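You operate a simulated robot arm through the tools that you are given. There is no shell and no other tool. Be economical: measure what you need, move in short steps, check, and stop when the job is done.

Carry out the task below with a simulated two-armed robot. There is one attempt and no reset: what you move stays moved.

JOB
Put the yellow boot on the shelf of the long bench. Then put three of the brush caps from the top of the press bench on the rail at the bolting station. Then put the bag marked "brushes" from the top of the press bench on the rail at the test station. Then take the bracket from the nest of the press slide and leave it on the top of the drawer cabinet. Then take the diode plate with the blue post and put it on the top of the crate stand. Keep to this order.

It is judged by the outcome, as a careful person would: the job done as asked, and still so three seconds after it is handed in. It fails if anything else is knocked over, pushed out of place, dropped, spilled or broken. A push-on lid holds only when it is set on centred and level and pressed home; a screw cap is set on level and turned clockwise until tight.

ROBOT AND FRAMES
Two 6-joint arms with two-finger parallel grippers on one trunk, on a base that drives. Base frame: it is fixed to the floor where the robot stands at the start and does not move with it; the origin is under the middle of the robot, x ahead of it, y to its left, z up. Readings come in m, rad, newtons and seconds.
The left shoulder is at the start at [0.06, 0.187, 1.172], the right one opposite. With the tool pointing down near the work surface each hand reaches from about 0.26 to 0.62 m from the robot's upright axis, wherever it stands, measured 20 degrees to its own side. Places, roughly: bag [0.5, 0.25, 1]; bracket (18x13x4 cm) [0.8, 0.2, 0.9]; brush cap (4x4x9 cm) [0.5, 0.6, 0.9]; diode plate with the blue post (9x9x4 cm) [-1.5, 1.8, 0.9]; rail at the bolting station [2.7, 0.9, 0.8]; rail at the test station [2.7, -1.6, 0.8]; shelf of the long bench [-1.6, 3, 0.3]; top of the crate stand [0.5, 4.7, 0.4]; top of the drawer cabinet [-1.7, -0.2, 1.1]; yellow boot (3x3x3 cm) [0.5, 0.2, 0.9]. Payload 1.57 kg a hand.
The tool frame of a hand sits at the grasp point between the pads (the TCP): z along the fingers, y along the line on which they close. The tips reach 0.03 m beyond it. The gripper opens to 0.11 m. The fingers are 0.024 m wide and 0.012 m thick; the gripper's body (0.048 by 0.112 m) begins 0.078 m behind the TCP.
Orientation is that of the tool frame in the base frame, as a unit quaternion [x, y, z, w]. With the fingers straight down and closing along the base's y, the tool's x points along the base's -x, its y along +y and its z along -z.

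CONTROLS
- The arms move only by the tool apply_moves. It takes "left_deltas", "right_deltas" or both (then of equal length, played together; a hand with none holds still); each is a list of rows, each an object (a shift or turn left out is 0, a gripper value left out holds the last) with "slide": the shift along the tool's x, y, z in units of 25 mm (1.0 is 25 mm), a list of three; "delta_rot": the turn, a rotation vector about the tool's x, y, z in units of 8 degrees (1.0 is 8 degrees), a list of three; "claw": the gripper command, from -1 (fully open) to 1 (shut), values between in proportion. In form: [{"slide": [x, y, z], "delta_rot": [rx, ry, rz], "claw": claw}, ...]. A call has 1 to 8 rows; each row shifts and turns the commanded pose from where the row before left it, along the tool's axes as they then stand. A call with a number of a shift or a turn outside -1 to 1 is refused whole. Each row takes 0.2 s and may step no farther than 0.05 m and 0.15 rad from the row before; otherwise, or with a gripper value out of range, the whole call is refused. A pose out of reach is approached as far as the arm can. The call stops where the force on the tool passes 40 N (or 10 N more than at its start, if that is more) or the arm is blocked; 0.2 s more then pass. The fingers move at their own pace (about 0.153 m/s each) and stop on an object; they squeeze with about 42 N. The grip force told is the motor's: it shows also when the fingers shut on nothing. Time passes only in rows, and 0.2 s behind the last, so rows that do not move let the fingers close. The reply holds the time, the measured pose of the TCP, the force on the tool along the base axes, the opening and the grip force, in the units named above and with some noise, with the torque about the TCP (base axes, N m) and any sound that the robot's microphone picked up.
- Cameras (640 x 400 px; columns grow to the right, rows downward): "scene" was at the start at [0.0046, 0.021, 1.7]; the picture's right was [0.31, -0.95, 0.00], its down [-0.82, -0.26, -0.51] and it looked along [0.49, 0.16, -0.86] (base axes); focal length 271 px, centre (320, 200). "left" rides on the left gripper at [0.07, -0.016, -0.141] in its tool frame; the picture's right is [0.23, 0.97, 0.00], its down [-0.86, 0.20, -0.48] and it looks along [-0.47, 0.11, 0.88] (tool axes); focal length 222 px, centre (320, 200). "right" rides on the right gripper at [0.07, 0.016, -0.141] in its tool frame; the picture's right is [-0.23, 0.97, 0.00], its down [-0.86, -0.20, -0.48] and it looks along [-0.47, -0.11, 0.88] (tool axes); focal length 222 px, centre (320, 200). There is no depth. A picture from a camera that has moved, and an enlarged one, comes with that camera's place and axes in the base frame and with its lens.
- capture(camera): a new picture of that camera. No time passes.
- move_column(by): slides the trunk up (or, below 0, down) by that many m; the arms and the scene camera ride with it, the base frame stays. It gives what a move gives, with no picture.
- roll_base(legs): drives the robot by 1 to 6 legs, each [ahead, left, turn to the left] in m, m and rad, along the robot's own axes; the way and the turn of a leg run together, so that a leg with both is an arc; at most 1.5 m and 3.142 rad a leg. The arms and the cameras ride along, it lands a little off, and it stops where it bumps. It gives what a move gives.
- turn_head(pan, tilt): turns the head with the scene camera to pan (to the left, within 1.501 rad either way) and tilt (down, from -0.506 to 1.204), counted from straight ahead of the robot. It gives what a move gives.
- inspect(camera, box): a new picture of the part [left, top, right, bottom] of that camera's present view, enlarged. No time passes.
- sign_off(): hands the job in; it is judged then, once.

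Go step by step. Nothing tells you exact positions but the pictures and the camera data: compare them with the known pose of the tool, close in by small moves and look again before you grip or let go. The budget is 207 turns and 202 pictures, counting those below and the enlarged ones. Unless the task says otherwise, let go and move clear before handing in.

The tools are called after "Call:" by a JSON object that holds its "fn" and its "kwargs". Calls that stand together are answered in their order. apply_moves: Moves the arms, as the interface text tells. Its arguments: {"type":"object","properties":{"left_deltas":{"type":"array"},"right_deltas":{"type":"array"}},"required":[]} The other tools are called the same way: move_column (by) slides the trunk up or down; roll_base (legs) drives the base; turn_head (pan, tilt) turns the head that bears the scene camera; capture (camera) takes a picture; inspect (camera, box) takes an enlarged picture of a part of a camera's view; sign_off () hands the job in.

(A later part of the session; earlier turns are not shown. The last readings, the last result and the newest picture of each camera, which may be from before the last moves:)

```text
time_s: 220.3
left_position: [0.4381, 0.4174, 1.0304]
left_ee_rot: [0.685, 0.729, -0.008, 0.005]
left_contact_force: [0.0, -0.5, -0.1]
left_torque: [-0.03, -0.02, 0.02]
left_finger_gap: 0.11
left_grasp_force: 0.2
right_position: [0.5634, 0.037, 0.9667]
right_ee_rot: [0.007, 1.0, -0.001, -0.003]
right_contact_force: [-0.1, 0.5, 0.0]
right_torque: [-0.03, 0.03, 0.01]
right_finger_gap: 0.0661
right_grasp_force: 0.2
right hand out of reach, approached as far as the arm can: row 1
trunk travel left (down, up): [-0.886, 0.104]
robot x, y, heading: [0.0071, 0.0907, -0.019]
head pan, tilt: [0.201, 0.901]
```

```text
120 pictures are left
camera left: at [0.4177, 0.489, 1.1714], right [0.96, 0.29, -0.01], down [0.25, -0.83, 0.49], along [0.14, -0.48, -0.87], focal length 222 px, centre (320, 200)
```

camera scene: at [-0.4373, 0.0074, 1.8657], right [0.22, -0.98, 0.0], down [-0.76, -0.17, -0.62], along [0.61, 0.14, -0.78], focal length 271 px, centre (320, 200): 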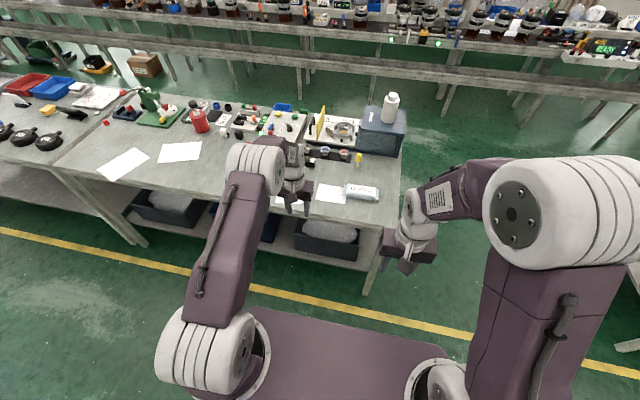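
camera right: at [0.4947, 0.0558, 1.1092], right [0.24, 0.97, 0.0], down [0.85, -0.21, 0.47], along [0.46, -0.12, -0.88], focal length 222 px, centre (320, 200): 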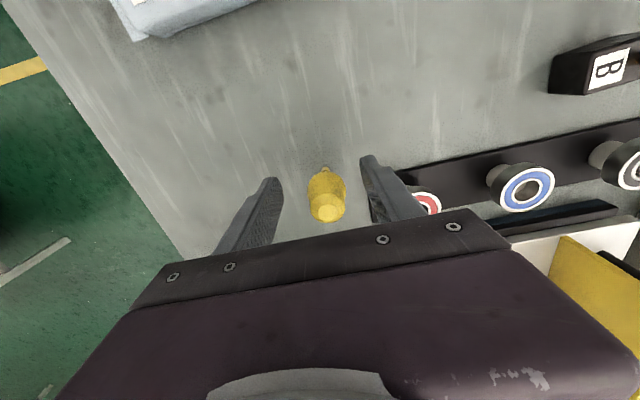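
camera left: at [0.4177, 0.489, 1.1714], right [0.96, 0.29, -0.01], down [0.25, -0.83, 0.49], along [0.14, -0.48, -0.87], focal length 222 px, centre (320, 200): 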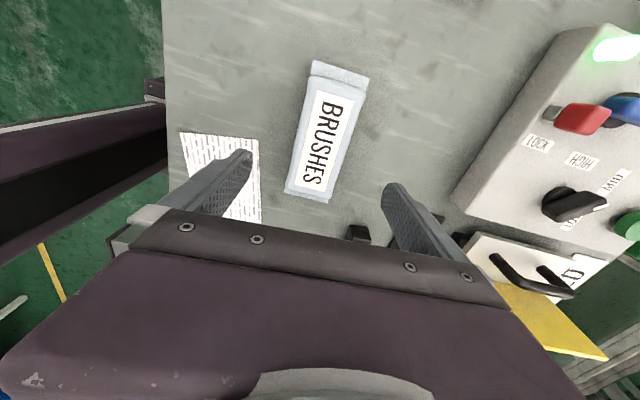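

The bag is well aligned. I nudge the base 12 mm forward for the right hand and then descend with both.

Call:
{"fn": "roll_base", "kwargs": {"legs": [[0.013, 0, 0]]}}

Call:
{"fn": "apply_moves", "kwargs": {"right_deltas": [{"slide": [0, 0, 0.4]}, {"slide": [0, 0, 0.4]}, {}], "left_deltas": [{"slide": [0, -0.45, 0.9]}, {"slide": [0, 0, 0.9]}, {}]}}

Call:
{"fn": "capture", "kwargs": {"camera": "right"}}

Call:
{"fn": "capture", "kwargs": {"camera": "left"}}

```text
time_s: 221.1
left_position: [0.4474, 0.4178, 1.0322]
left_ee_rot: [0.685, 0.729, -0.006, 0.006]
left_contact_force: [-0.2, -0.3, -0.7]
left_torque: [0.0, -0.04, -0.01]
left_finger_gap: 0.1098
left_grasp_force: 0.2
right_position: [0.5724, 0.0361, 0.9689]
right_ee_rot: [0.007, 1.0, -0.001, -0.001]
right_contact_force: [-0.8, 0.5, 0.6]
right_torque: [0.01, -0.06, -0.01]
right_finger_gap: 0.0659
right_grasp_force: 0.1
trunk travel left (down, up): [-0.886, 0.104]
robot x, y, heading: [0.0163, 0.0883, -0.016]
head pan, tilt: [0.201, 0.901]
```

```text
time_s: 221.9
left_position: [0.4394, 0.4171, 0.9853]
left_ee_rot: [0.684, 0.729, -0.008, 0.005]
left_contact_force: [0.2, 0.1, -0.2]
left_torque: [0.0, 0.03, 0.01]
left_finger_gap: 0.11
left_grasp_force: 0.1
right_position: [0.5706, 0.035, 0.9497]
right_ee_rot: [0.008, 1.0, -0.001, -0.002]
right_contact_force: [0.2, -0.1, 0.3]
right_torque: [0.0, 0.02, 0.01]
right_finger_gap: 0.066
right_grasp_force: 0.1
right hand out of reach, approached as far as the arm can: row 2
trunk travel left (down, up): [-0.886, 0.104]
robot x, y, heading: [0.0147, 0.0962, -0.017]
head pan, tilt: [0.201, 0.901]
```

```text
119 pictures are left
camera right: at [0.5018, 0.0536, 1.0911], right [0.24, 0.97, 0.0], down [0.85, -0.21, 0.47], along [0.46, -0.12, -0.88], focal length 222 px, centre (320, 200)
```

right: 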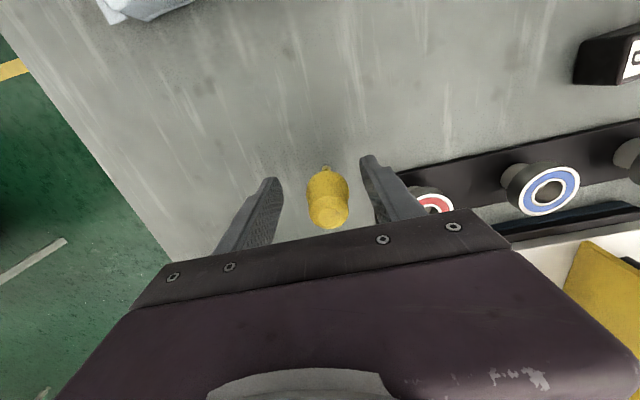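

```text
118 pictures are left
camera left: at [0.4181, 0.4869, 1.1263], right [0.96, 0.29, -0.01], down [0.25, -0.83, 0.49], along [0.14, -0.48, -0.87], focal length 222 px, centre (320, 200)
```

left: 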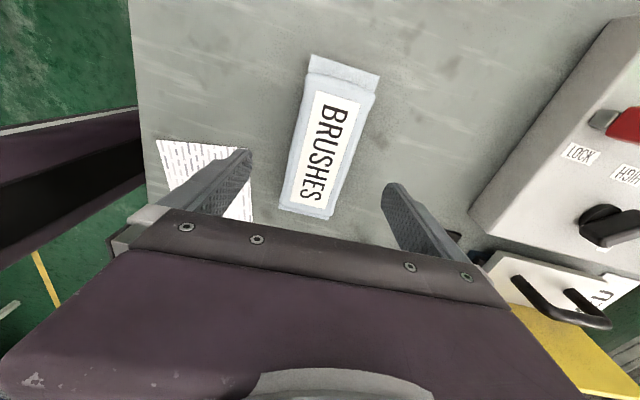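

I close on the yellow cap and descend on the bag.

Call:
{"fn": "apply_moves", "kwargs": {"right_deltas": [{"slide": [0, 0.2, 0]}, {"claw": 0.3}, {"claw": 1}, {"claw": 1}, {"claw": 1}], "left_deltas": [{"slide": [0, 0, 0.9]}, {"slide": [0, 0, 0.9]}, {"slide": [0, 0, 0.6]}, {"slide": [0, 0, 0.3]}, {}]}}

Call:
{"fn": "capture", "kwargs": {"camera": "right"}}

Call:
{"fn": "capture", "kwargs": {"camera": "left"}}

```text
time_s: 223.1
left_position: [0.4398, 0.4153, 0.9181]
left_ee_rot: [0.685, 0.729, -0.008, 0.005]
left_contact_force: [-1.1, 0.3, -0.2]
left_torque: [-0.01, -0.01, -0.02]
left_finger_gap: 0.11
left_grasp_force: 0.0
right_position: [0.5704, 0.0399, 0.95]
right_ee_rot: [0.007, 1.0, -0.001, -0.003]
right_contact_force: [0.0, 1.3, -0.1]
right_torque: [0.01, 0.02, -0.01]
right_finger_gap: 0.0307
right_grasp_force: 39.5
trunk travel left (down, up): [-0.886, 0.104]
robot x, y, heading: [0.0171, 0.0925, -0.015]
head pan, tilt: [0.201, 0.901]
```

```text
117 pictures are left
camera right: at [0.501, 0.0582, 1.0918], right [0.24, 0.97, 0.0], down [0.85, -0.21, 0.47], along [0.46, -0.12, -0.88], focal length 222 px, centre (320, 200)
```

right: 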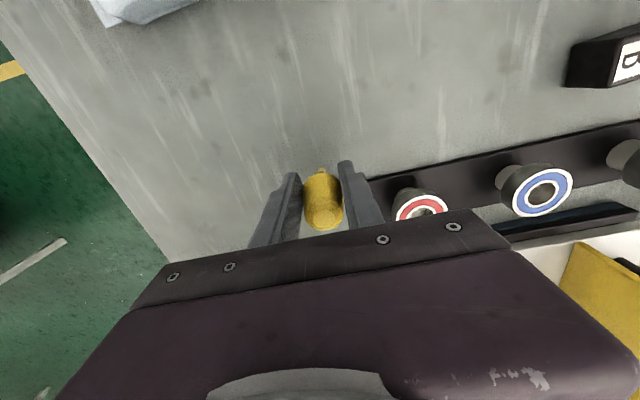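

```text
116 pictures are left
camera left: at [0.4189, 0.4854, 1.0594], right [0.96, 0.29, -0.01], down [0.25, -0.83, 0.49], along [0.14, -0.48, -0.87], focal length 222 px, centre (320, 200)
```

left: 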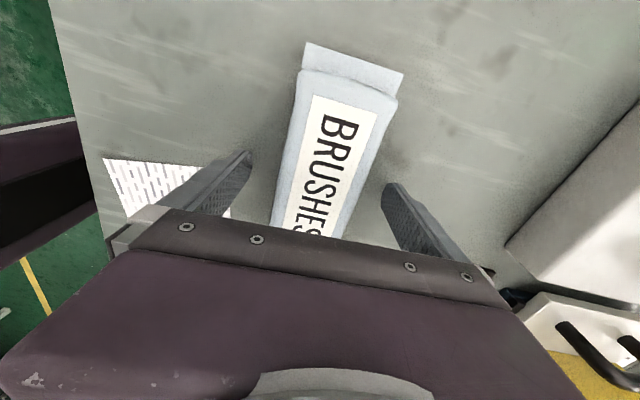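

Both straddle well. I close the left on the bag and lift.

Call:
{"fn": "apply_moves", "kwargs": {"left_deltas": [{"claw": 0}, {"claw": 0.5}, {"claw": 1}, {"claw": 1}, {"claw": 1}]}}

Call:
{"fn": "move_column", "kwargs": {"by": 0.1}}

Call:
{"fn": "capture", "kwargs": {"camera": "right"}}

Call:
{"fn": "capture", "kwargs": {"camera": "left"}}

```text
time_s: 224.3
left_position: [0.4393, 0.4146, 0.9182]
left_ee_rot: [0.685, 0.728, -0.008, 0.006]
left_contact_force: [-0.2, -0.3, -0.7]
left_torque: [0.01, 0.0, -0.03]
left_finger_gap: 0.0647
left_grasp_force: 42.3
right_position: [0.5709, 0.0403, 0.9495]
right_ee_rot: [0.007, 1.0, -0.001, -0.003]
right_contact_force: [-0.2, 0.1, 0.5]
right_torque: [-0.01, 0.04, -0.02]
right_finger_gap: 0.0312
right_grasp_force: 40.4
trunk travel left (down, up): [-0.886, 0.104]
robot x, y, heading: [0.0108, 0.0921, -0.018]
head pan, tilt: [0.201, 0.901]
```

```text
time_s: 225.6
left_position: [0.4386, 0.4146, 1.0189]
left_ee_rot: [0.685, 0.728, -0.008, 0.006]
left_contact_force: [-0.9, 0.5, -2.3]
left_torque: [0.0, -0.01, -0.02]
left_finger_gap: 0.0648
left_grasp_force: 42.0
right_position: [0.5695, 0.0396, 1.0501]
right_ee_rot: [0.006, 1.0, -0.001, -0.003]
right_contact_force: [-0.3, 0.8, 0.1]
right_torque: [0.03, -0.02, -0.05]
right_finger_gap: 0.0311
right_grasp_force: 40.1
trunk travel left (down, up): [-0.986, 0.004]
robot x, y, heading: [0.0173, 0.0898, -0.016]
head pan, tilt: [0.201, 0.901]
```

```text
115 pictures are left
camera right: at [0.5012, 0.0583, 1.1917], right [0.24, 0.97, 0.0], down [0.85, -0.21, 0.47], along [0.46, -0.12, -0.88], focal length 222 px, centre (320, 200)
```

right: 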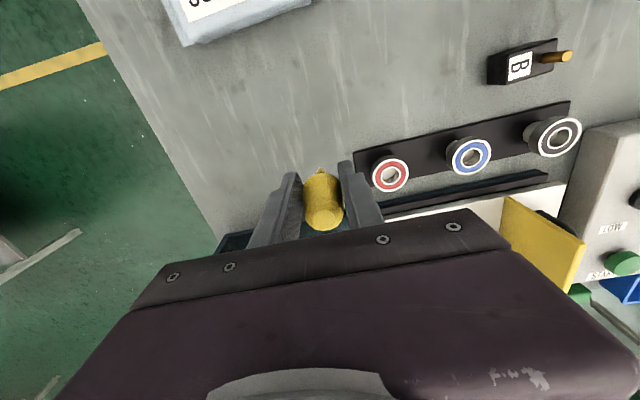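

```text
114 pictures are left
camera left: at [0.4192, 0.4855, 1.1594], right [0.96, 0.29, -0.01], down [0.25, -0.83, 0.49], along [0.14, -0.48, -0.87], focal length 222 px, centre (320, 200)
```

left: 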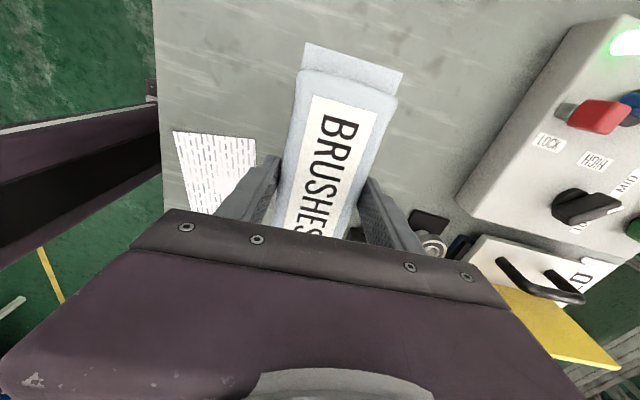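

Both are held. I raise the hands and drive back to the bolting station.

Call:
{"fn": "apply_moves", "kwargs": {"left_deltas": [{"slide": [0, 0, -1]}, {"slide": [0, 0, -1]}, {"slide": [0, 0, -1]}, {"slide": [0, 0, -1]}, {"slide": [0, 0, -1]}]}}

Call:
{"fn": "roll_base", "kwargs": {"legs": [[-0.47, 0, 0.016], [0, -1.02, 0], [1.15, 0, 0], [1.05, 0, 0], [0, 1.4, 0], [0, 0.1, 0]]}}

Call:
{"fn": "turn_head", "kwargs": {"pan": -0.2, "tilt": 0.7}}

Call:
{"fn": "capture", "kwargs": {"camera": "scene"}}

```text
time_s: 226.8
left_position: [0.4397, 0.4165, 1.1447]
left_ee_rot: [0.685, 0.729, -0.009, 0.005]
left_contact_force: [-0.2, -0.1, -2.6]
left_torque: [-0.04, -0.02, 0.02]
left_finger_gap: 0.0646
left_grasp_force: 42.0
right_position: [0.5687, 0.0387, 1.0496]
right_ee_rot: [0.007, 1.0, -0.002, -0.001]
right_contact_force: [0.7, 1.1, -0.1]
right_torque: [-0.01, 0.03, 0.03]
right_finger_gap: 0.0309
right_grasp_force: 39.5
trunk travel left (down, up): [-0.986, 0.004]
robot x, y, heading: [0.0165, 0.0904, -0.013]
head pan, tilt: [0.201, 0.901]
```

```text
time_s: 252.2
left_position: [2.157, 0.8899, 1.1461]
left_ee_rot: [0.682, 0.731, -0.006, 0.004]
left_contact_force: [0.3, 0.2, -1.5]
left_torque: [0.04, 0.01, -0.01]
left_finger_gap: 0.0641
left_grasp_force: 41.8
right_position: [2.2897, 0.5148, 1.0498]
right_ee_rot: [0.004, 1.0, 0.002, -0.002]
right_contact_force: [-0.4, 0.0, 0.5]
right_torque: [0.05, 0.03, 0.0]
right_finger_gap: 0.03
right_grasp_force: 39.2
trunk travel left (down, up): [-0.986, 0.004]
robot x, y, heading: [1.7342, 0.5682, -0.014]
head pan, tilt: [0.201, 0.901]
```

```text
time_s: 253.1
left_position: [2.1581, 0.898, 1.1438]
left_ee_rot: [0.682, 0.731, -0.01, 0.007]
left_contact_force: [-0.3, 0.5, -2.8]
left_torque: [-0.05, 0.0, 0.02]
left_finger_gap: 0.0644
left_grasp_force: 42.1
right_position: [2.2914, 0.5213, 1.0502]
right_ee_rot: [0.003, 1.0, -0.002, -0.003]
right_contact_force: [0.2, 0.2, -0.4]
right_torque: [-0.02, -0.02, 0.0]
right_finger_gap: 0.0299
right_grasp_force: 39.3
trunk travel left (down, up): [-0.986, 0.004]
robot x, y, heading: [1.7375, 0.5659, -0.006]
head pan, tilt: [-0.201, 0.7]
```

```text
113 pictures are left
camera scene: at [1.7604, 0.5551, 1.9118], right [-0.2, -0.98, 0.0], down [-0.63, 0.13, -0.76], along [0.75, -0.16, -0.64], focal length 271 px, centre (320, 200)
```

scene: 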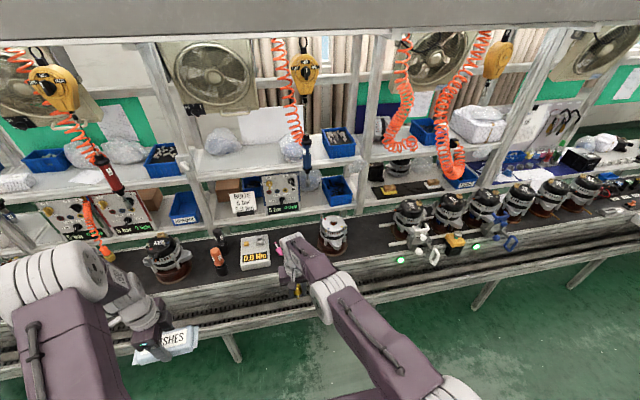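

I retract and raise the left hand with the bag, then move the yellow cap toward (2.78, 0.54).

Call:
{"fn": "apply_moves", "kwargs": {"left_deltas": [{"slide": [0, -1, -0.3]}, {"slide": [0, -1, -0.3]}, {"slide": [0, -1, -0.3]}, {"slide": [0, -1, -0.3]}, {"slide": [0, -1, -0.3]}, {"slide": [0, -1, -0.3]}, {"slide": [0, -1, -0.3]}]}}

Call:
{"fn": "roll_base", "kwargs": {"legs": [[0.41, 0.025, 0.006]]}}

Call:
{"fn": "capture", "kwargs": {"camera": "right"}}

Call:
{"fn": "capture", "kwargs": {"camera": "scene"}}

```text
time_s: 254.7
left_position: [1.9809, 0.8852, 1.1979]
left_ee_rot: [0.682, 0.732, -0.007, 0.007]
left_contact_force: [-0.3, 0.3, -2.0]
left_torque: [0.02, 0.01, -0.02]
left_finger_gap: 0.0641
left_grasp_force: 42.5
right_position: [2.2897, 0.5185, 1.0501]
right_ee_rot: [0.003, 1.0, -0.001, -0.002]
right_contact_force: [-0.4, 0.0, -0.3]
right_torque: [0.0, 0.0, 0.01]
right_finger_gap: 0.0297
right_grasp_force: 39.5
trunk travel left (down, up): [-0.986, 0.004]
robot x, y, heading: [1.7391, 0.5659, -0.007]
head pan, tilt: [-0.201, 0.7]
```

```text
time_s: 257.2
left_position: [2.3898, 0.9129, 1.1989]
left_ee_rot: [0.678, 0.735, -0.006, 0.007]
left_contact_force: [-0.3, 1.2, -1.8]
left_torque: [0.01, 0.0, 0.03]
left_finger_gap: 0.0642
left_grasp_force: 42.6
right_position: [2.7033, 0.5508, 1.0514]
right_ee_rot: [-0.002, 1.0, 0.0, -0.002]
right_contact_force: [-0.6, -0.3, 0.0]
right_torque: [0.01, 0.01, -0.02]
right_finger_gap: 0.0297
right_grasp_force: 38.7
trunk travel left (down, up): [-0.986, 0.004]
robot x, y, heading: [2.1469, 0.5906, 0.008]
head pan, tilt: [-0.201, 0.7]
```

```text
112 pictures are left
camera right: at [2.633, 0.5676, 1.1927], right [0.22, 0.97, 0.0], down [0.86, -0.19, 0.48], along [0.46, -0.11, -0.88], focal length 222 px, centre (320, 200)
```

right: 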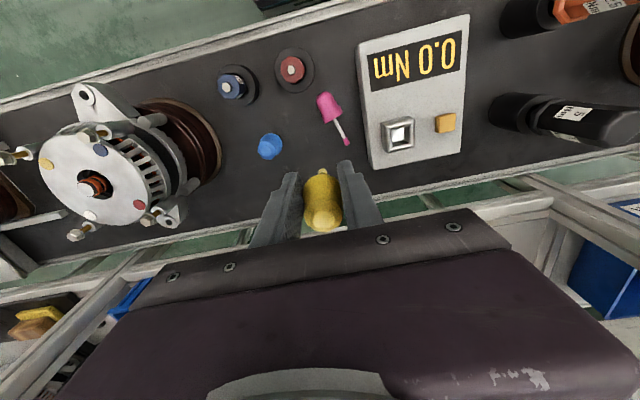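

```text
111 pictures are left
camera scene: at [2.1702, 0.5755, 1.9118], right [-0.2, -0.98, 0.0], down [-0.63, 0.13, -0.77], along [0.75, -0.15, -0.64], focal length 271 px, centre (320, 200)
```

scene: 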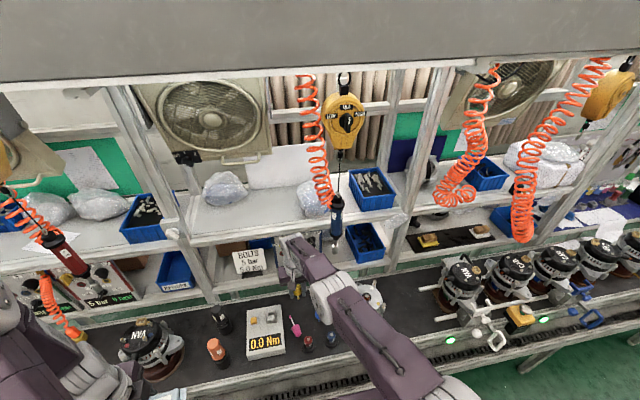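

Target refined to (2.75, 0.537), between the blue cap and pink cap's tip with rear margin. I nudge the base and lower.

Call:
{"fn": "roll_base", "kwargs": {"legs": [[0.047, -0.012, -0.008]]}}

Call:
{"fn": "move_column", "kwargs": {"by": -0.12}}

Call:
{"fn": "capture", "kwargs": {"camera": "right"}}

Call:
{"fn": "capture", "kwargs": {"camera": "left"}}

```text
time_s: 258.1
left_position: [2.4316, 0.9012, 1.2003]
left_ee_rot: [0.682, 0.732, -0.006, 0.009]
left_contact_force: [-1.2, 0.2, -1.4]
left_torque: [-0.05, -0.08, 0.01]
left_finger_gap: 0.0647
left_grasp_force: 42.0
right_position: [2.7417, 0.5361, 1.0548]
right_ee_rot: [0.001, 1.0, -0.002, 0.002]
right_contact_force: [-0.7, 0.4, 0.0]
right_torque: [-0.05, -0.08, 0.02]
right_finger_gap: 0.0301
right_grasp_force: 39.6
trunk travel left (down, up): [-0.986, 0.004]
robot x, y, heading: [2.1963, 0.5811, -0.007]
head pan, tilt: [-0.201, 0.7]
```

```text
time_s: 259.6
left_position: [2.4422, 0.8994, 1.0782]
left_ee_rot: [0.682, 0.732, -0.008, 0.005]
left_contact_force: [0.3, -0.8, -1.2]
left_torque: [-0.04, -0.01, 0.02]
left_finger_gap: 0.0645
left_grasp_force: 41.9
right_position: [2.7507, 0.5331, 0.9301]
right_ee_rot: [0.001, 1.0, -0.001, -0.003]
right_contact_force: [0.3, 0.3, 0.2]
right_torque: [0.01, 0.01, -0.01]
right_finger_gap: 0.03
right_grasp_force: 38.9
trunk travel left (down, up): [-0.866, 0.124]
robot x, y, heading: [2.1941, 0.578, -0.001]
head pan, tilt: [-0.201, 0.7]
```

```text
110 pictures are left
camera right: at [2.6813, 0.5518, 1.0715], right [0.23, 0.97, 0.0], down [0.86, -0.2, 0.47], along [0.46, -0.11, -0.88], focal length 222 px, centre (320, 200)
```

right: 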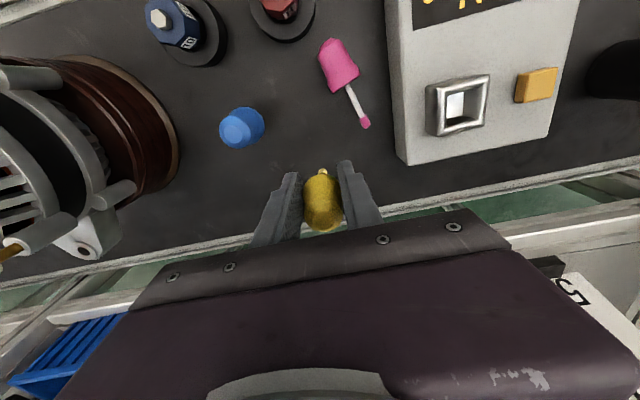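

```text
109 pictures are left
camera left: at [2.4206, 0.969, 1.2184], right [0.95, 0.3, -0.01], down [0.26, -0.83, 0.49], along [0.14, -0.47, -0.87], focal length 222 px, centre (320, 200)
```

left: 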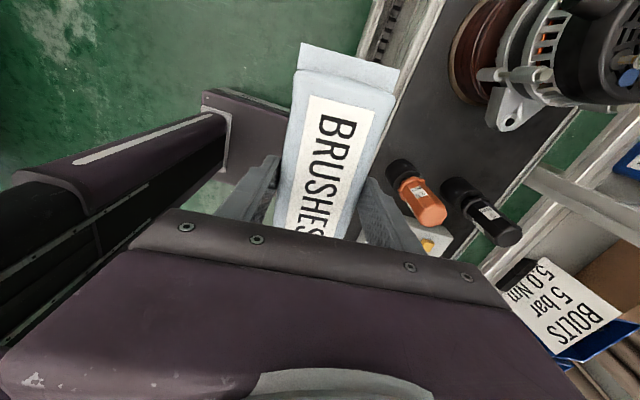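

Call:
{"fn": "move_column", "kwargs": {"by": -0.055}}

Call:
{"fn": "move_column", "kwargs": {"by": -0.002}}

```text
time_s: 260.6
left_position: [2.4407, 0.8993, 1.0224]
left_ee_rot: [0.682, 0.732, -0.009, 0.006]
left_contact_force: [0.1, -0.7, -2.8]
left_torque: [-0.01, -0.01, -0.04]
left_finger_gap: 0.0644
left_grasp_force: 42.0
right_position: [2.7491, 0.5342, 0.8758]
right_ee_rot: [0.003, 1.0, -0.001, -0.003]
right_contact_force: [-0.1, 0.0, 0.0]
right_torque: [0.0, 0.03, -0.01]
right_finger_gap: 0.0301
right_grasp_force: 39.3
trunk travel left (down, up): [-0.811, 0.179]
robot x, y, heading: [2.1954, 0.5781, -0.013]
head pan, tilt: [-0.201, 0.7]
```

```text
time_s: 261.1
left_position: [2.4409, 0.8993, 1.0204]
left_ee_rot: [0.681, 0.732, -0.009, 0.006]
left_contact_force: [0.4, -0.8, -1.7]
left_torque: [0.0, 0.02, -0.02]
left_finger_gap: 0.0642
left_grasp_force: 41.8
right_position: [2.7504, 0.5341, 0.8726]
right_ee_rot: [0.002, 1.0, 0.0, -0.003]
right_contact_force: [-0.8, 0.1, -0.7]
right_torque: [0.0, 0.01, 0.04]
right_finger_gap: 0.0295
right_grasp_force: 38.8
trunk travel left (down, up): [-0.809, 0.181]
robot x, y, heading: [2.1968, 0.5765, -0.011]
head pan, tilt: [-0.201, 0.7]
```

Call:
{"fn": "move_column", "kwargs": {"by": -0.002}}

Call:
{"fn": "move_column", "kwargs": {"by": -0.0012}}

```text
time_s: 261.6
left_position: [2.4417, 0.8987, 1.0191]
left_ee_rot: [0.682, 0.732, -0.008, 0.007]
left_contact_force: [-0.3, 0.3, -2.5]
left_torque: [-0.01, 0.04, 0.02]
left_finger_gap: 0.0641
left_grasp_force: 42.2
right_position: [2.7492, 0.5339, 0.8712]
right_ee_rot: [0.002, 1.0, -0.001, -0.003]
right_contact_force: [-0.7, 0.0, -0.5]
right_torque: [0.03, -0.01, -0.01]
right_finger_gap: 0.03
right_grasp_force: 39.3
trunk travel left (down, up): [-0.807, 0.183]
robot x, y, heading: [2.196, 0.5774, -0.007]
head pan, tilt: [-0.201, 0.7]
```

```text
time_s: 262.2
left_position: [2.4404, 0.8992, 1.0181]
left_ee_rot: [0.682, 0.732, -0.009, 0.006]
left_contact_force: [-1.1, 1.0, -1.7]
left_torque: [0.02, 0.02, 0.01]
left_finger_gap: 0.0643
left_grasp_force: 42.1
right_position: [2.7495, 0.5352, 0.8701]
right_ee_rot: [0.001, 1.0, -0.001, -0.002]
right_contact_force: [0.0, 0.0, 3.0]
right_torque: [-0.02, 0.04, -0.02]
right_finger_gap: 0.0297
right_grasp_force: 39.0
trunk travel left (down, up): [-0.806, 0.184]
robot x, y, heading: [2.1941, 0.5762, -0.001]
head pan, tilt: [-0.201, 0.7]
```

Very light contact (3 N). I open gently.

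Call:
{"fn": "apply_moves", "kwargs": {"right_deltas": [{"claw": 0.44}, {"claw": 0.4}, {"claw": 0.3}, {"claw": 0.1}, {}]}}

Call:
{"fn": "capture", "kwargs": {"camera": "right"}}

```text
time_s: 263.4
left_position: [2.442, 0.8993, 1.0177]
left_ee_rot: [0.682, 0.732, -0.009, 0.006]
left_contact_force: [-0.7, -0.5, -1.3]
left_torque: [0.04, 0.03, 0.03]
left_finger_gap: 0.0647
left_grasp_force: 42.0
right_position: [2.7493, 0.5333, 0.8693]
right_ee_rot: [0.001, 1.0, -0.001, -0.003]
right_contact_force: [-0.8, 0.4, 0.1]
right_torque: [0.0, -0.03, 0.0]
right_finger_gap: 0.0496
right_grasp_force: 0.0
trunk travel left (down, up): [-0.806, 0.184]
robot x, y, heading: [2.1935, 0.5808, -0.003]
head pan, tilt: [-0.201, 0.7]
```

```text
108 pictures are left
camera right: at [2.6807, 0.552, 1.0116], right [0.23, 0.97, 0.0], down [0.86, -0.2, 0.47], along [0.46, -0.11, -0.88], focal length 222 px, centre (320, 200)
```

right: 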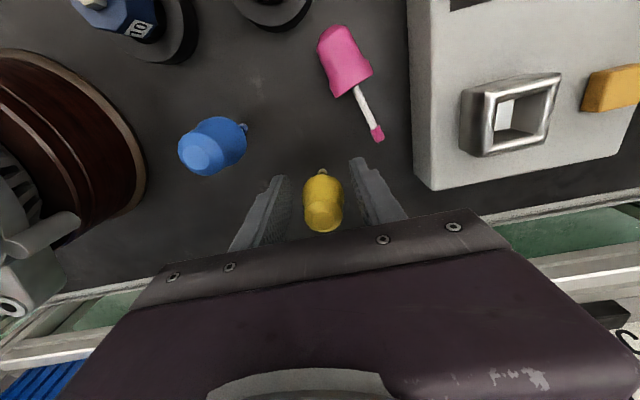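

Yellow stands. I rise, back out, and drive to the test station.

Call:
{"fn": "move_column", "kwargs": {"by": 0.06}}

Call:
{"fn": "move_column", "kwargs": {"by": 0.12}}

Call:
{"fn": "roll_base", "kwargs": {"legs": [[-0.46, 0, 0.003]]}}

Call:
{"fn": "capture", "kwargs": {"camera": "scene"}}

Call:
{"fn": "inspect", "kwargs": {"camera": "scene", "box": [200, 200, 340, 288]}}

Call:
{"fn": "roll_base", "kwargs": {"legs": [[0, -1.2, 0], [0, -0.9, 0]]}}

Call:
{"fn": "turn_head", "kwargs": {"pan": 0.0, "tilt": 0.65}}

Call:
{"fn": "capture", "kwargs": {"camera": "scene"}}

```text
time_s: 264.4
left_position: [2.4404, 0.8986, 1.0781]
left_ee_rot: [0.681, 0.732, -0.009, 0.007]
left_contact_force: [0.8, 0.7, -2.1]
left_torque: [0.0, -0.02, -0.02]
left_finger_gap: 0.0647
left_grasp_force: 42.2
right_position: [2.7496, 0.5348, 0.9303]
right_ee_rot: [0.001, 1.0, -0.001, -0.002]
right_contact_force: [0.5, -1.0, 0.2]
right_torque: [0.0, 0.02, 0.02]
right_finger_gap: 0.0492
right_grasp_force: 0.1
trunk travel left (down, up): [-0.866, 0.124]
robot x, y, heading: [2.1969, 0.581, -0.004]
head pan, tilt: [-0.201, 0.7]
```

```text
time_s: 265.9
left_position: [2.441, 0.8989, 1.1973]
left_ee_rot: [0.682, 0.732, -0.009, 0.007]
left_contact_force: [0.3, 0.5, -1.4]
left_torque: [0.03, -0.03, 0.01]
left_finger_gap: 0.0643
left_grasp_force: 41.9
right_position: [2.7505, 0.5333, 1.0494]
right_ee_rot: [0.002, 1.0, -0.002, -0.002]
right_contact_force: [-0.5, -0.5, -0.3]
right_torque: [-0.03, -0.01, -0.02]
right_finger_gap: 0.0497
right_grasp_force: 0.0
trunk travel left (down, up): [-0.986, 0.004]
robot x, y, heading: [2.195, 0.5777, -0.003]
head pan, tilt: [-0.201, 0.7]
```

```text
time_s: 268.6
left_position: [1.9822, 0.9009, 1.197]
left_ee_rot: [0.68, 0.733, -0.009, 0.006]
left_contact_force: [0.3, -0.3, -1.8]
left_torque: [-0.01, 0.0, 0.0]
left_finger_gap: 0.0643
left_grasp_force: 41.4
right_position: [2.2909, 0.5364, 1.0489]
right_ee_rot: [0.0, 1.0, 0.0, -0.004]
right_contact_force: [0.7, -0.7, -0.1]
right_torque: [-0.03, 0.04, 0.03]
right_finger_gap: 0.0493
right_grasp_force: 0.0
trunk travel left (down, up): [-0.986, 0.004]
robot x, y, heading: [1.7346, 0.5832, -0.001]
head pan, tilt: [-0.201, 0.7]
```

```text
107 pictures are left
camera scene: at [1.7623, 0.5655, 1.9115], right [-0.2, -0.98, 0.0], down [-0.63, 0.13, -0.76], along [0.75, -0.15, -0.65], focal length 271 px, centre (320, 200)
```

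scene: 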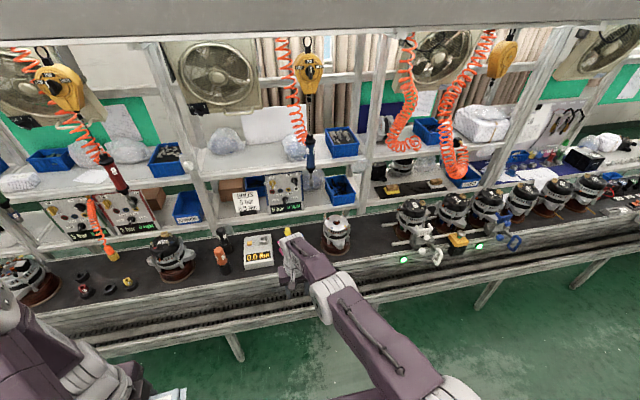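

```text
4.55 times, centred on (270, 244) of scene
camera zoom: at [1.7623, 0.5655, 1.9115], right [-0.2, -0.98, 0.0], down [-0.63, 0.13, -0.76], along [0.75, -0.15, -0.65], focal length 1232 px, centre (547, 0)
```

zoom: 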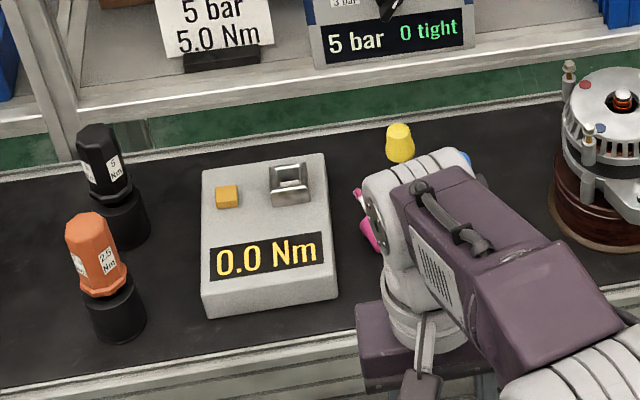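

```text
time_s: 279.1
left_position: [1.955, -1.2066, 1.1972]
left_ee_rot: [0.684, 0.729, -0.008, 0.006]
left_contact_force: [-0.5, -0.2, -2.7]
left_torque: [-0.03, -0.02, 0.01]
left_finger_gap: 0.0643
left_grasp_force: 42.0
right_position: [2.2605, -1.5753, 1.049]
right_ee_rot: [0.007, 1.0, -0.002, -0.002]
right_contact_force: [0.6, 0.1, 0.1]
right_torque: [-0.02, -0.01, -0.01]
right_finger_gap: 0.0497
right_grasp_force: 0.1
trunk travel left (down, up): [-0.986, 0.004]
robot x, y, heading: [1.7058, -1.5245, -0.009]
head pan, tilt: [-0.201, 0.7]
```

```text
time_s: 279.8
left_position: [1.9553, -1.2088, 1.1984]
left_ee_rot: [0.685, 0.729, -0.009, 0.007]
left_contact_force: [-0.5, 0.1, -2.5]
left_torque: [-0.03, -0.04, 0.0]
left_finger_gap: 0.0643
left_grasp_force: 41.8
right_position: [2.2604, -1.5769, 1.0504]
right_ee_rot: [0.007, 1.0, -0.001, -0.002]
right_contact_force: [0.0, -0.7, -0.3]
right_torque: [0.0, 0.01, 0.01]
right_finger_gap: 0.0494
right_grasp_force: 0.1
trunk travel left (down, up): [-0.986, 0.004]
robot x, y, heading: [1.7044, -1.5216, -0.014]
head pan, tilt: [0.0, 0.649]
```

```text
105 pictures are left
camera scene: at [1.734, -1.5242, 1.9159], right [-0.02, -1.0, 0.0], down [-0.6, 0.01, -0.8], along [0.8, -0.01, -0.6], focal length 271 px, centre (320, 200)
```

scene: 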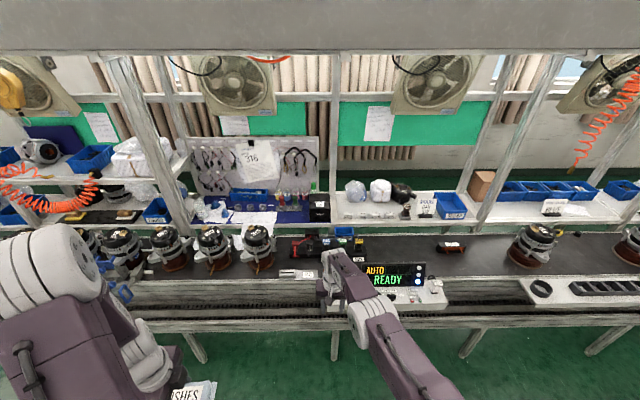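

All three caps are on the bolting rail. Now I examine the test station rail for free space.

Call:
{"fn": "inspect", "kwargs": {"camera": "scene", "box": [230, 210, 390, 310]}}

Call:
{"fn": "inspect", "kwargs": {"camera": "scene", "box": [380, 200, 540, 300]}}

Call:
{"fn": "capture", "kwargs": {"camera": "right"}}

```text
4.00 times, centred on (310, 260) of scene
camera zoom: at [1.734, -1.5242, 1.9159], right [-0.02, -1.0, 0.0], down [-0.6, 0.01, -0.8], along [0.8, -0.01, -0.6], focal length 1084 px, centre (360, -40)
```

zoom: 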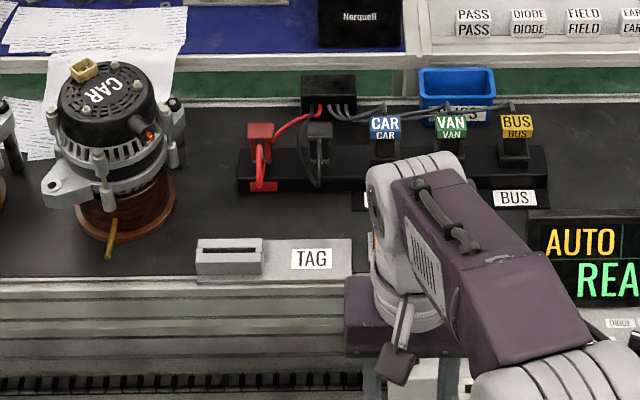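

```text
4.00 times, centred on (460, 250) of scene
camera zoom: at [1.734, -1.5242, 1.9159], right [-0.02, -1.0, 0.0], down [-0.6, 0.01, -0.8], along [0.8, -0.01, -0.6], focal length 1084 px, centre (-240, 0)
```

zoom: 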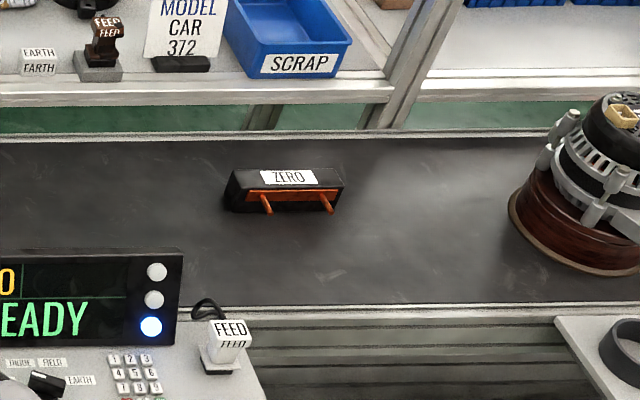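

```text
102 pictures are left
camera right: at [2.1912, -1.5576, 1.1916], right [0.24, 0.97, 0.0], down [0.85, -0.21, 0.47], along [0.46, -0.12, -0.88], focal length 222 px, centre (320, 200)
```

right: 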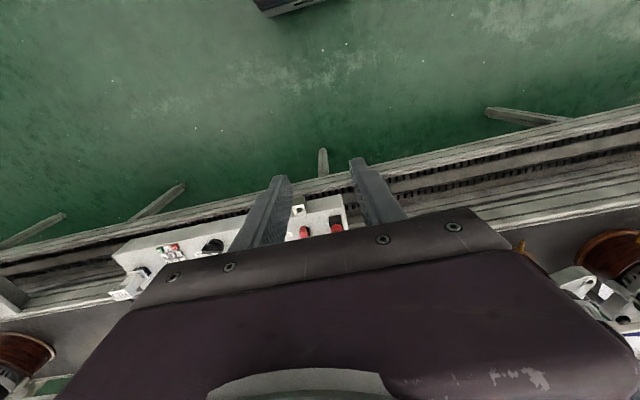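

There is free rail behind the READY display around (2.74, -2.0). I retract the right hand and extend the left with the bag, then position the base.

Call:
{"fn": "apply_moves", "kwargs": {"right_deltas": [{"slide": [1, 0, 0]}, {"slide": [1, 0, 0]}, {"slide": [1, 0, 0]}, {"slide": [1, 0, 0]}, {"slide": [1, -0.5, -0.5]}, {"slide": [1, -0.5, -0.5]}, {"slide": [1, -0.5, -0.5]}, {"slide": [1, -0.5, -0.5]}], "left_deltas": [{"slide": [-0.7, 1, 0.3]}, {"slide": [-0.7, 1, 0.3]}, {"slide": [-0.7, 1, 0.3]}, {"slide": [-0.7, 1, 0.3]}, {"slide": [-0.7, 1, 0.3]}, {"slide": [-0.7, 1, 0.3]}, {"slide": [-0.7, 1, 0.3]}, {"slide": [-0.7, 1, 0.3]}]}}

Call:
{"fn": "apply_moves", "kwargs": {"left_deltas": [{"slide": [0, 1, 0.3]}, {"slide": [0, 1, 0.3]}, {"slide": [0, 1, 0.3]}, {"slide": [0, 1, 0]}]}}

Call:
{"fn": "roll_base", "kwargs": {"legs": [[0, -0.68, 0.014], [0.3, 0, 0]]}}

Call:
{"fn": "capture", "kwargs": {"camera": "left"}}

Call:
{"fn": "capture", "kwargs": {"camera": "scene"}}

```text
time_s: 281.6
left_position: [2.1636, -1.34, 1.1409]
left_ee_rot: [0.684, 0.73, -0.009, 0.005]
left_contact_force: [0.1, 0.5, -1.6]
left_torque: [-0.01, 0.01, -0.01]
left_finger_gap: 0.0643
left_grasp_force: 42.1
right_position: [2.0594, -1.626, 1.1007]
right_ee_rot: [0.007, 1.0, 0.0, -0.003]
right_contact_force: [0.6, -0.3, 0.8]
right_torque: [0.02, 0.0, 0.01]
right_finger_gap: 0.0494
right_grasp_force: 0.0
trunk travel left (down, up): [-0.986, 0.004]
robot x, y, heading: [1.7064, -1.5251, -0.012]
head pan, tilt: [0.0, 0.649]
```

```text
time_s: 282.6
left_position: [2.2643, -1.3319, 1.1159]
left_ee_rot: [0.685, 0.729, -0.009, 0.006]
left_contact_force: [-0.4, 0.3, -1.7]
left_torque: [-0.01, 0.0, 0.0]
left_finger_gap: 0.0642
left_grasp_force: 42.2
right_position: [2.0605, -1.6235, 1.1006]
right_ee_rot: [0.006, 1.0, -0.001, -0.002]
right_contact_force: [-0.2, -0.7, -0.3]
right_torque: [-0.03, 0.02, 0.0]
right_finger_gap: 0.0494
right_grasp_force: 0.0
trunk travel left (down, up): [-0.986, 0.004]
robot x, y, heading: [1.7044, -1.5262, -0.015]
head pan, tilt: [0.0, 0.649]
```

```text
time_s: 288.0
left_position: [2.5524, -2.0069, 1.1171]
left_ee_rot: [0.678, 0.735, -0.007, 0.006]
left_contact_force: [0.4, -0.2, -1.1]
left_torque: [0.02, -0.01, 0.01]
left_finger_gap: 0.0644
left_grasp_force: 41.7
right_position: [2.3549, -2.3038, 1.1014]
right_ee_rot: [-0.003, 1.0, -0.001, -0.002]
right_contact_force: [-0.1, -0.7, 0.8]
right_torque: [-0.03, -0.02, 0.01]
right_finger_gap: 0.0496
right_grasp_force: 0.0
trunk travel left (down, up): [-0.986, 0.004]
robot x, y, heading: [2.0009, -2.2103, 0.01]
head pan, tilt: [0.0, 0.649]
```

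```text
101 pictures are left
camera left: at [2.531, -1.936, 1.258], right [0.95, 0.31, -0.01], down [0.27, -0.83, 0.5], along [0.15, -0.47, -0.87], focal length 222 px, centre (320, 200)
```

left: 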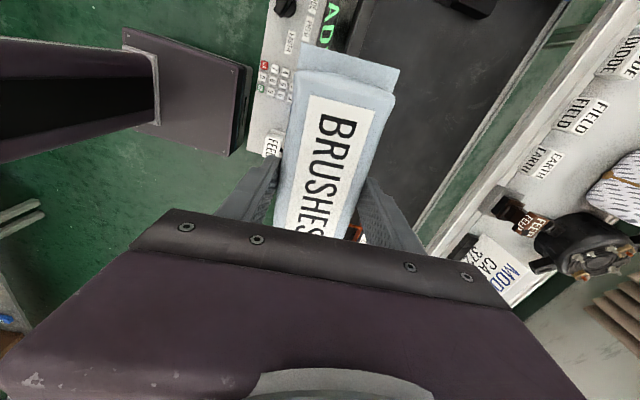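

```text
100 pictures are left
camera scene: at [2.0252, -2.2099, 1.916], right [0.01, -1.0, 0.0], down [-0.6, 0.0, -0.8], along [0.8, 0.01, -0.6], focal length 271 px, centre (320, 200)
```

scene: 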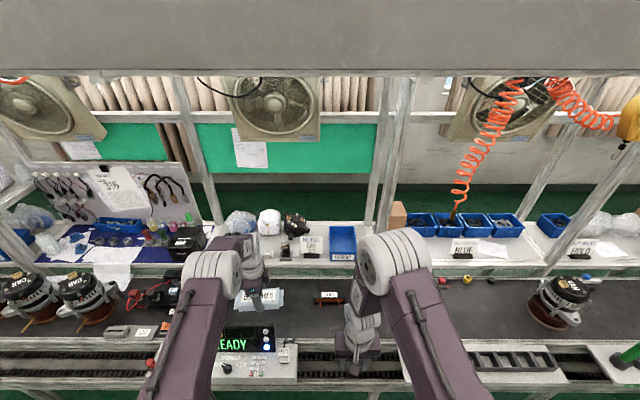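

I pull the right hand up and back, then drive forward 0.165.

Call:
{"fn": "apply_moves", "kwargs": {"right_deltas": [{"slide": [0.5, -0.5, -1]}, {"slide": [0.5, -0.5, -1]}, {"slide": [0.5, -0.5, -1]}, {"slide": [0.5, -0.5, -1]}, {"slide": [0, 0, -1]}, {"slide": [0, 0, -1]}]}}

Call:
{"fn": "roll_base", "kwargs": {"legs": [[0.165, 0, -0.01]]}}

Call:
{"fn": "move_column", "kwargs": {"by": -0.22}}

Call:
{"fn": "capture", "kwargs": {"camera": "left"}}

Call:
{"fn": "capture", "kwargs": {"camera": "scene"}}

```text
time_s: 289.4
left_position: [2.5552, -2.0054, 1.1166]
left_ee_rot: [0.677, 0.736, -0.008, 0.006]
left_contact_force: [0.0, -0.2, -1.6]
left_torque: [-0.02, 0.0, -0.01]
left_finger_gap: 0.0643
left_grasp_force: 41.8
right_position: [2.3074, -2.3534, 1.2517]
right_ee_rot: [-0.004, 1.0, 0.0, -0.003]
right_contact_force: [0.6, -0.1, -0.3]
right_torque: [0.0, 0.01, -0.03]
right_finger_gap: 0.0495
right_grasp_force: 0.0
trunk travel left (down, up): [-0.986, 0.004]
robot x, y, heading: [1.9984, -2.2112, 0.005]
head pan, tilt: [0.0, 0.649]
```

```text
time_s: 290.9
left_position: [2.7194, -2.0111, 1.118]
left_ee_rot: [0.681, 0.732, -0.007, 0.007]
left_contact_force: [-0.6, 0.7, -1.6]
left_torque: [0.02, 0.0, -0.02]
left_finger_gap: 0.0642
left_grasp_force: 42.3
right_position: [2.4678, -2.3567, 1.2518]
right_ee_rot: [0.0, 1.0, 0.0, -0.001]
right_contact_force: [-0.9, -0.4, 0.8]
right_torque: [-0.01, -0.03, 0.0]
right_finger_gap: 0.0495
right_grasp_force: 0.0
trunk travel left (down, up): [-0.986, 0.004]
robot x, y, heading: [2.1643, -2.2106, -0.005]
head pan, tilt: [0.0, 0.649]
```

```text
time_s: 293.2
left_position: [2.7209, -2.0108, 0.8976]
left_ee_rot: [0.681, 0.732, -0.008, 0.006]
left_contact_force: [0.4, 0.7, -2.2]
left_torque: [0.01, -0.04, 0.02]
left_finger_gap: 0.0644
left_grasp_force: 41.9
right_position: [2.4725, -2.3566, 1.0299]
right_ee_rot: [0.001, 1.0, -0.001, -0.002]
right_contact_force: [-0.1, 0.2, 1.1]
right_torque: [-0.04, 0.0, 0.0]
right_finger_gap: 0.0496
right_grasp_force: 0.1
trunk travel left (down, up): [-0.766, 0.224]
robot x, y, heading: [2.1659, -2.2097, -0.008]
head pan, tilt: [0.0, 0.649]
```

```text
99 pictures are left
camera left: at [2.7007, -1.9408, 1.0369], right [0.95, 0.3, -0.01], down [0.26, -0.83, 0.49], along [0.14, -0.47, -0.87], focal length 222 px, centre (320, 200)
```

left: 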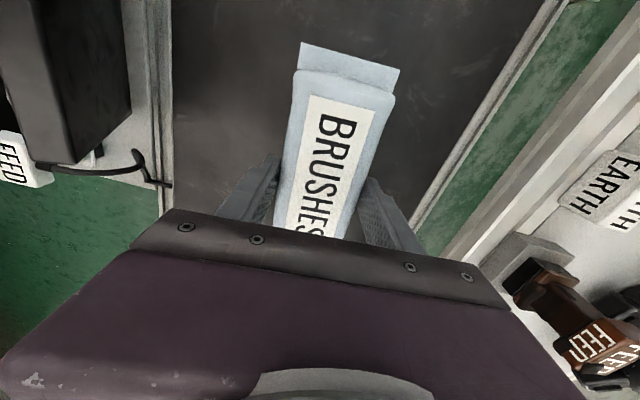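

```text
98 pictures are left
camera scene: at [2.1936, -2.2096, 1.696], right [0.0, -1.0, 0.0], down [-0.6, 0.0, -0.8], along [0.8, 0.0, -0.6], focal length 271 px, centre (320, 200)
```

scene: 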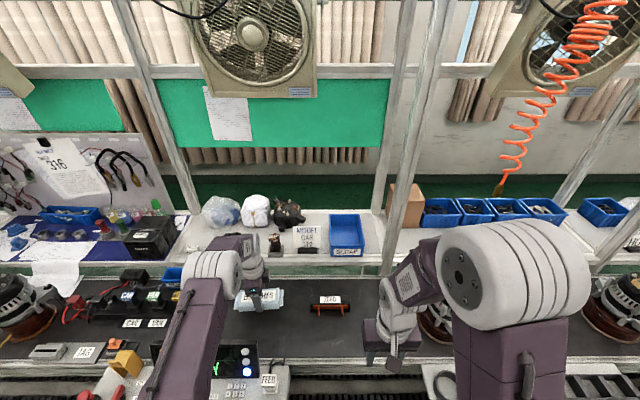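

The bag is over clear rail. I lower to contact.

Call:
{"fn": "move_column", "kwargs": {"by": -0.054}}

Call:
{"fn": "move_column", "kwargs": {"by": -0.004}}

Call:
{"fn": "move_column", "kwargs": {"by": -0.002}}

```text
time_s: 294.1
left_position: [2.7219, -2.011, 0.8422]
left_ee_rot: [0.681, 0.732, -0.008, 0.007]
left_contact_force: [-0.3, 0.0, -1.3]
left_torque: [-0.01, 0.0, -0.01]
left_finger_gap: 0.0645
left_grasp_force: 41.8
right_position: [2.471, -2.3568, 0.9779]
right_ee_rot: [0.001, 1.0, -0.001, -0.002]
right_contact_force: [0.5, -0.8, -0.6]
right_torque: [0.0, 0.02, 0.02]
right_finger_gap: 0.0494
right_grasp_force: 0.1
trunk travel left (down, up): [-0.712, 0.278]
robot x, y, heading: [2.1654, -2.2087, -0.002]
head pan, tilt: [0.0, 0.649]
```

```text
time_s: 294.7
left_position: [2.721, -2.0106, 0.8377]
left_ee_rot: [0.681, 0.732, -0.007, 0.006]
left_contact_force: [-0.1, 0.6, 6.3]
left_torque: [0.6, -0.18, 0.06]
left_finger_gap: 0.0642
left_grasp_force: 42.0
right_position: [2.4696, -2.3573, 0.9733]
right_ee_rot: [0.002, 1.0, -0.001, -0.002]
right_contact_force: [-0.5, 0.1, 0.2]
right_torque: [0.0, 0.03, 0.0]
right_finger_gap: 0.0494
right_grasp_force: 0.1
trunk travel left (down, up): [-0.708, 0.282]
robot x, y, heading: [2.164, -2.2107, -0.004]
head pan, tilt: [0.0, 0.649]
```

```text
time_s: 295.2
left_position: [2.7205, -2.0115, 0.8394]
left_ee_rot: [0.681, 0.733, -0.005, 0.008]
left_contact_force: [3.4, 3.2, 22.7]
left_torque: [0.5, 0.45, -0.09]
left_finger_gap: 0.0644
left_grasp_force: 42.0
right_position: [2.4693, -2.3571, 0.9722]
right_ee_rot: [0.001, 1.0, 0.0, -0.002]
right_contact_force: [-0.3, 0.2, 0.4]
right_torque: [0.02, 0.02, 0.0]
right_finger_gap: 0.0498
right_grasp_force: 0.0
trunk travel left (down, up): [-0.706, 0.284]
robot x, y, heading: [2.1687, -2.2111, -0.008]
head pan, tilt: [0.0, 0.649]
```

Contact is firm. I ease 2 mm, release, rise and check.

Call:
{"fn": "move_column", "kwargs": {"by": 0.002}}

Call:
{"fn": "apply_moves", "kwargs": {"left_deltas": [{"claw": -0.3}, {"claw": -0.8}, {"claw": -0.8}, {}]}}

Call:
{"fn": "move_column", "kwargs": {"by": 0.12}}

Call:
{"fn": "capture", "kwargs": {"camera": "left"}}

```text
time_s: 295.7
left_position: [2.7211, -2.0108, 0.8385]
left_ee_rot: [0.68, 0.733, -0.007, 0.008]
left_contact_force: [6.1, 3.2, 14.0]
left_torque: [0.4, -0.67, 0.01]
left_finger_gap: 0.0643
left_grasp_force: 41.8
right_position: [2.4698, -2.3567, 0.9736]
right_ee_rot: [0.002, 1.0, -0.001, -0.002]
right_contact_force: [-0.1, -0.2, 0.8]
right_torque: [0.01, 0.03, 0.02]
right_finger_gap: 0.0495
right_grasp_force: 0.0
trunk travel left (down, up): [-0.708, 0.282]
robot x, y, heading: [2.1652, -2.2105, -0.005]
head pan, tilt: [0.0, 0.649]
```

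```text
time_s: 296.7
left_position: [2.7213, -2.0109, 0.8371]
left_ee_rot: [0.68, 0.733, -0.008, 0.005]
left_contact_force: [0.3, 0.3, -1.0]
left_torque: [-0.01, 0.01, -0.01]
left_finger_gap: 0.0991
left_grasp_force: 0.1
right_position: [2.4708, -2.3565, 0.9734]
right_ee_rot: [0.001, 1.0, -0.001, -0.003]
right_contact_force: [0.2, -0.3, 0.4]
right_torque: [-0.02, -0.03, -0.01]
right_finger_gap: 0.0493
right_grasp_force: 0.2
trunk travel left (down, up): [-0.708, 0.282]
robot x, y, heading: [2.166, -2.21, -0.005]
head pan, tilt: [0.0, 0.649]
```

```text
time_s: 298.2
left_position: [2.7218, -2.0118, 0.9576]
left_ee_rot: [0.68, 0.733, -0.008, 0.005]
left_contact_force: [-0.2, -0.5, -0.6]
left_torque: [0.0, 0.0, 0.01]
left_finger_gap: 0.0989
left_grasp_force: 0.0
right_position: [2.4726, -2.3569, 1.0938]
right_ee_rot: [0.001, 1.0, -0.001, -0.003]
right_contact_force: [0.9, -0.4, 0.1]
right_torque: [0.03, 0.01, 0.01]
right_finger_gap: 0.0494
right_grasp_force: 0.0
trunk travel left (down, up): [-0.828, 0.162]
robot x, y, heading: [2.1645, -2.2107, -0.004]
head pan, tilt: [0.0, 0.649]
```

```text
97 pictures are left
camera left: at [2.7007, -1.9409, 1.0988], right [0.95, 0.3, -0.01], down [0.26, -0.83, 0.49], along [0.14, -0.47, -0.87], focal length 222 px, centre (320, 200)
```

left: 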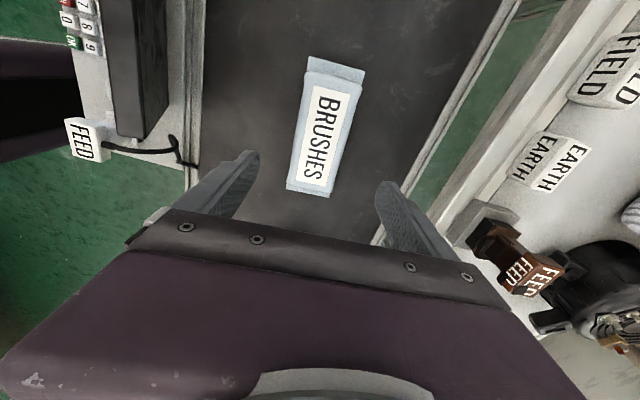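

The bag lies on the test rail. Next is the bracket: I'll approach the press slide from the back of the bench, facing it.

Call:
{"fn": "move_column", "kwargs": {"by": 0.12}}

Call:
{"fn": "roll_base", "kwargs": {"legs": [[-0.46, 0, 0.004], [0, 0, 3.1416], [0, -1.2, 0], [0, -1.2, 0]]}}

Call:
{"fn": "turn_head", "kwargs": {"pan": 0.0, "tilt": 0.8}}

Call:
{"fn": "capture", "kwargs": {"camera": "scene"}}

```text
time_s: 299.7
left_position: [2.722, -2.0123, 1.0783]
left_ee_rot: [0.68, 0.733, -0.008, 0.005]
left_contact_force: [-0.1, -0.5, 1.2]
left_torque: [-0.01, -0.01, 0.0]
left_finger_gap: 0.0991
left_grasp_force: 0.0
right_position: [2.4708, -2.3567, 1.2131]
right_ee_rot: [0.001, 1.0, 0.0, -0.003]
right_contact_force: [0.0, 0.3, -0.2]
right_torque: [-0.03, -0.01, 0.01]
right_finger_gap: 0.0496
right_grasp_force: 0.2
trunk travel left (down, up): [-0.948, 0.042]
robot x, y, heading: [2.1642, -2.2078, -0.003]
head pan, tilt: [0.0, 0.649]
```

```text
refused: 3.1416 is not a number from -3.14159 to 3.14159
```

```text
time_s: 300.4
left_position: [2.7217, -2.0121, 1.0781]
left_ee_rot: [0.681, 0.732, -0.008, 0.006]
left_contact_force: [-0.7, 0.4, -0.8]
left_torque: [0.03, 0.0, 0.0]
left_finger_gap: 0.099
left_grasp_force: 0.0
right_position: [2.4704, -2.3566, 1.2137]
right_ee_rot: [0.0, 1.0, -0.001, -0.002]
right_contact_force: [-0.2, 0.2, 0.4]
right_torque: [0.01, -0.02, 0.0]
right_finger_gap: 0.0497
right_grasp_force: 0.0
trunk travel left (down, up): [-0.948, 0.042]
robot x, y, heading: [2.1673, -2.2123, 0.002]
head pan, tilt: [0.0, 0.799]
```

```text
96 pictures are left
camera scene: at [2.1875, -2.2097, 1.8654], right [0.0, -1.0, 0.0], down [-0.72, 0.0, -0.7], along [0.7, 0.0, -0.72], focal length 271 px, centre (320, 200)
```

scene: 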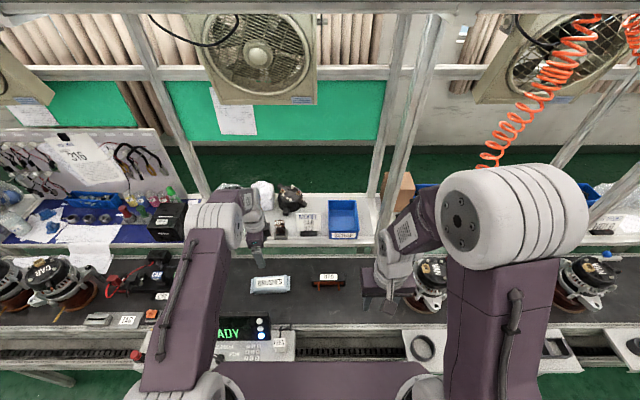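

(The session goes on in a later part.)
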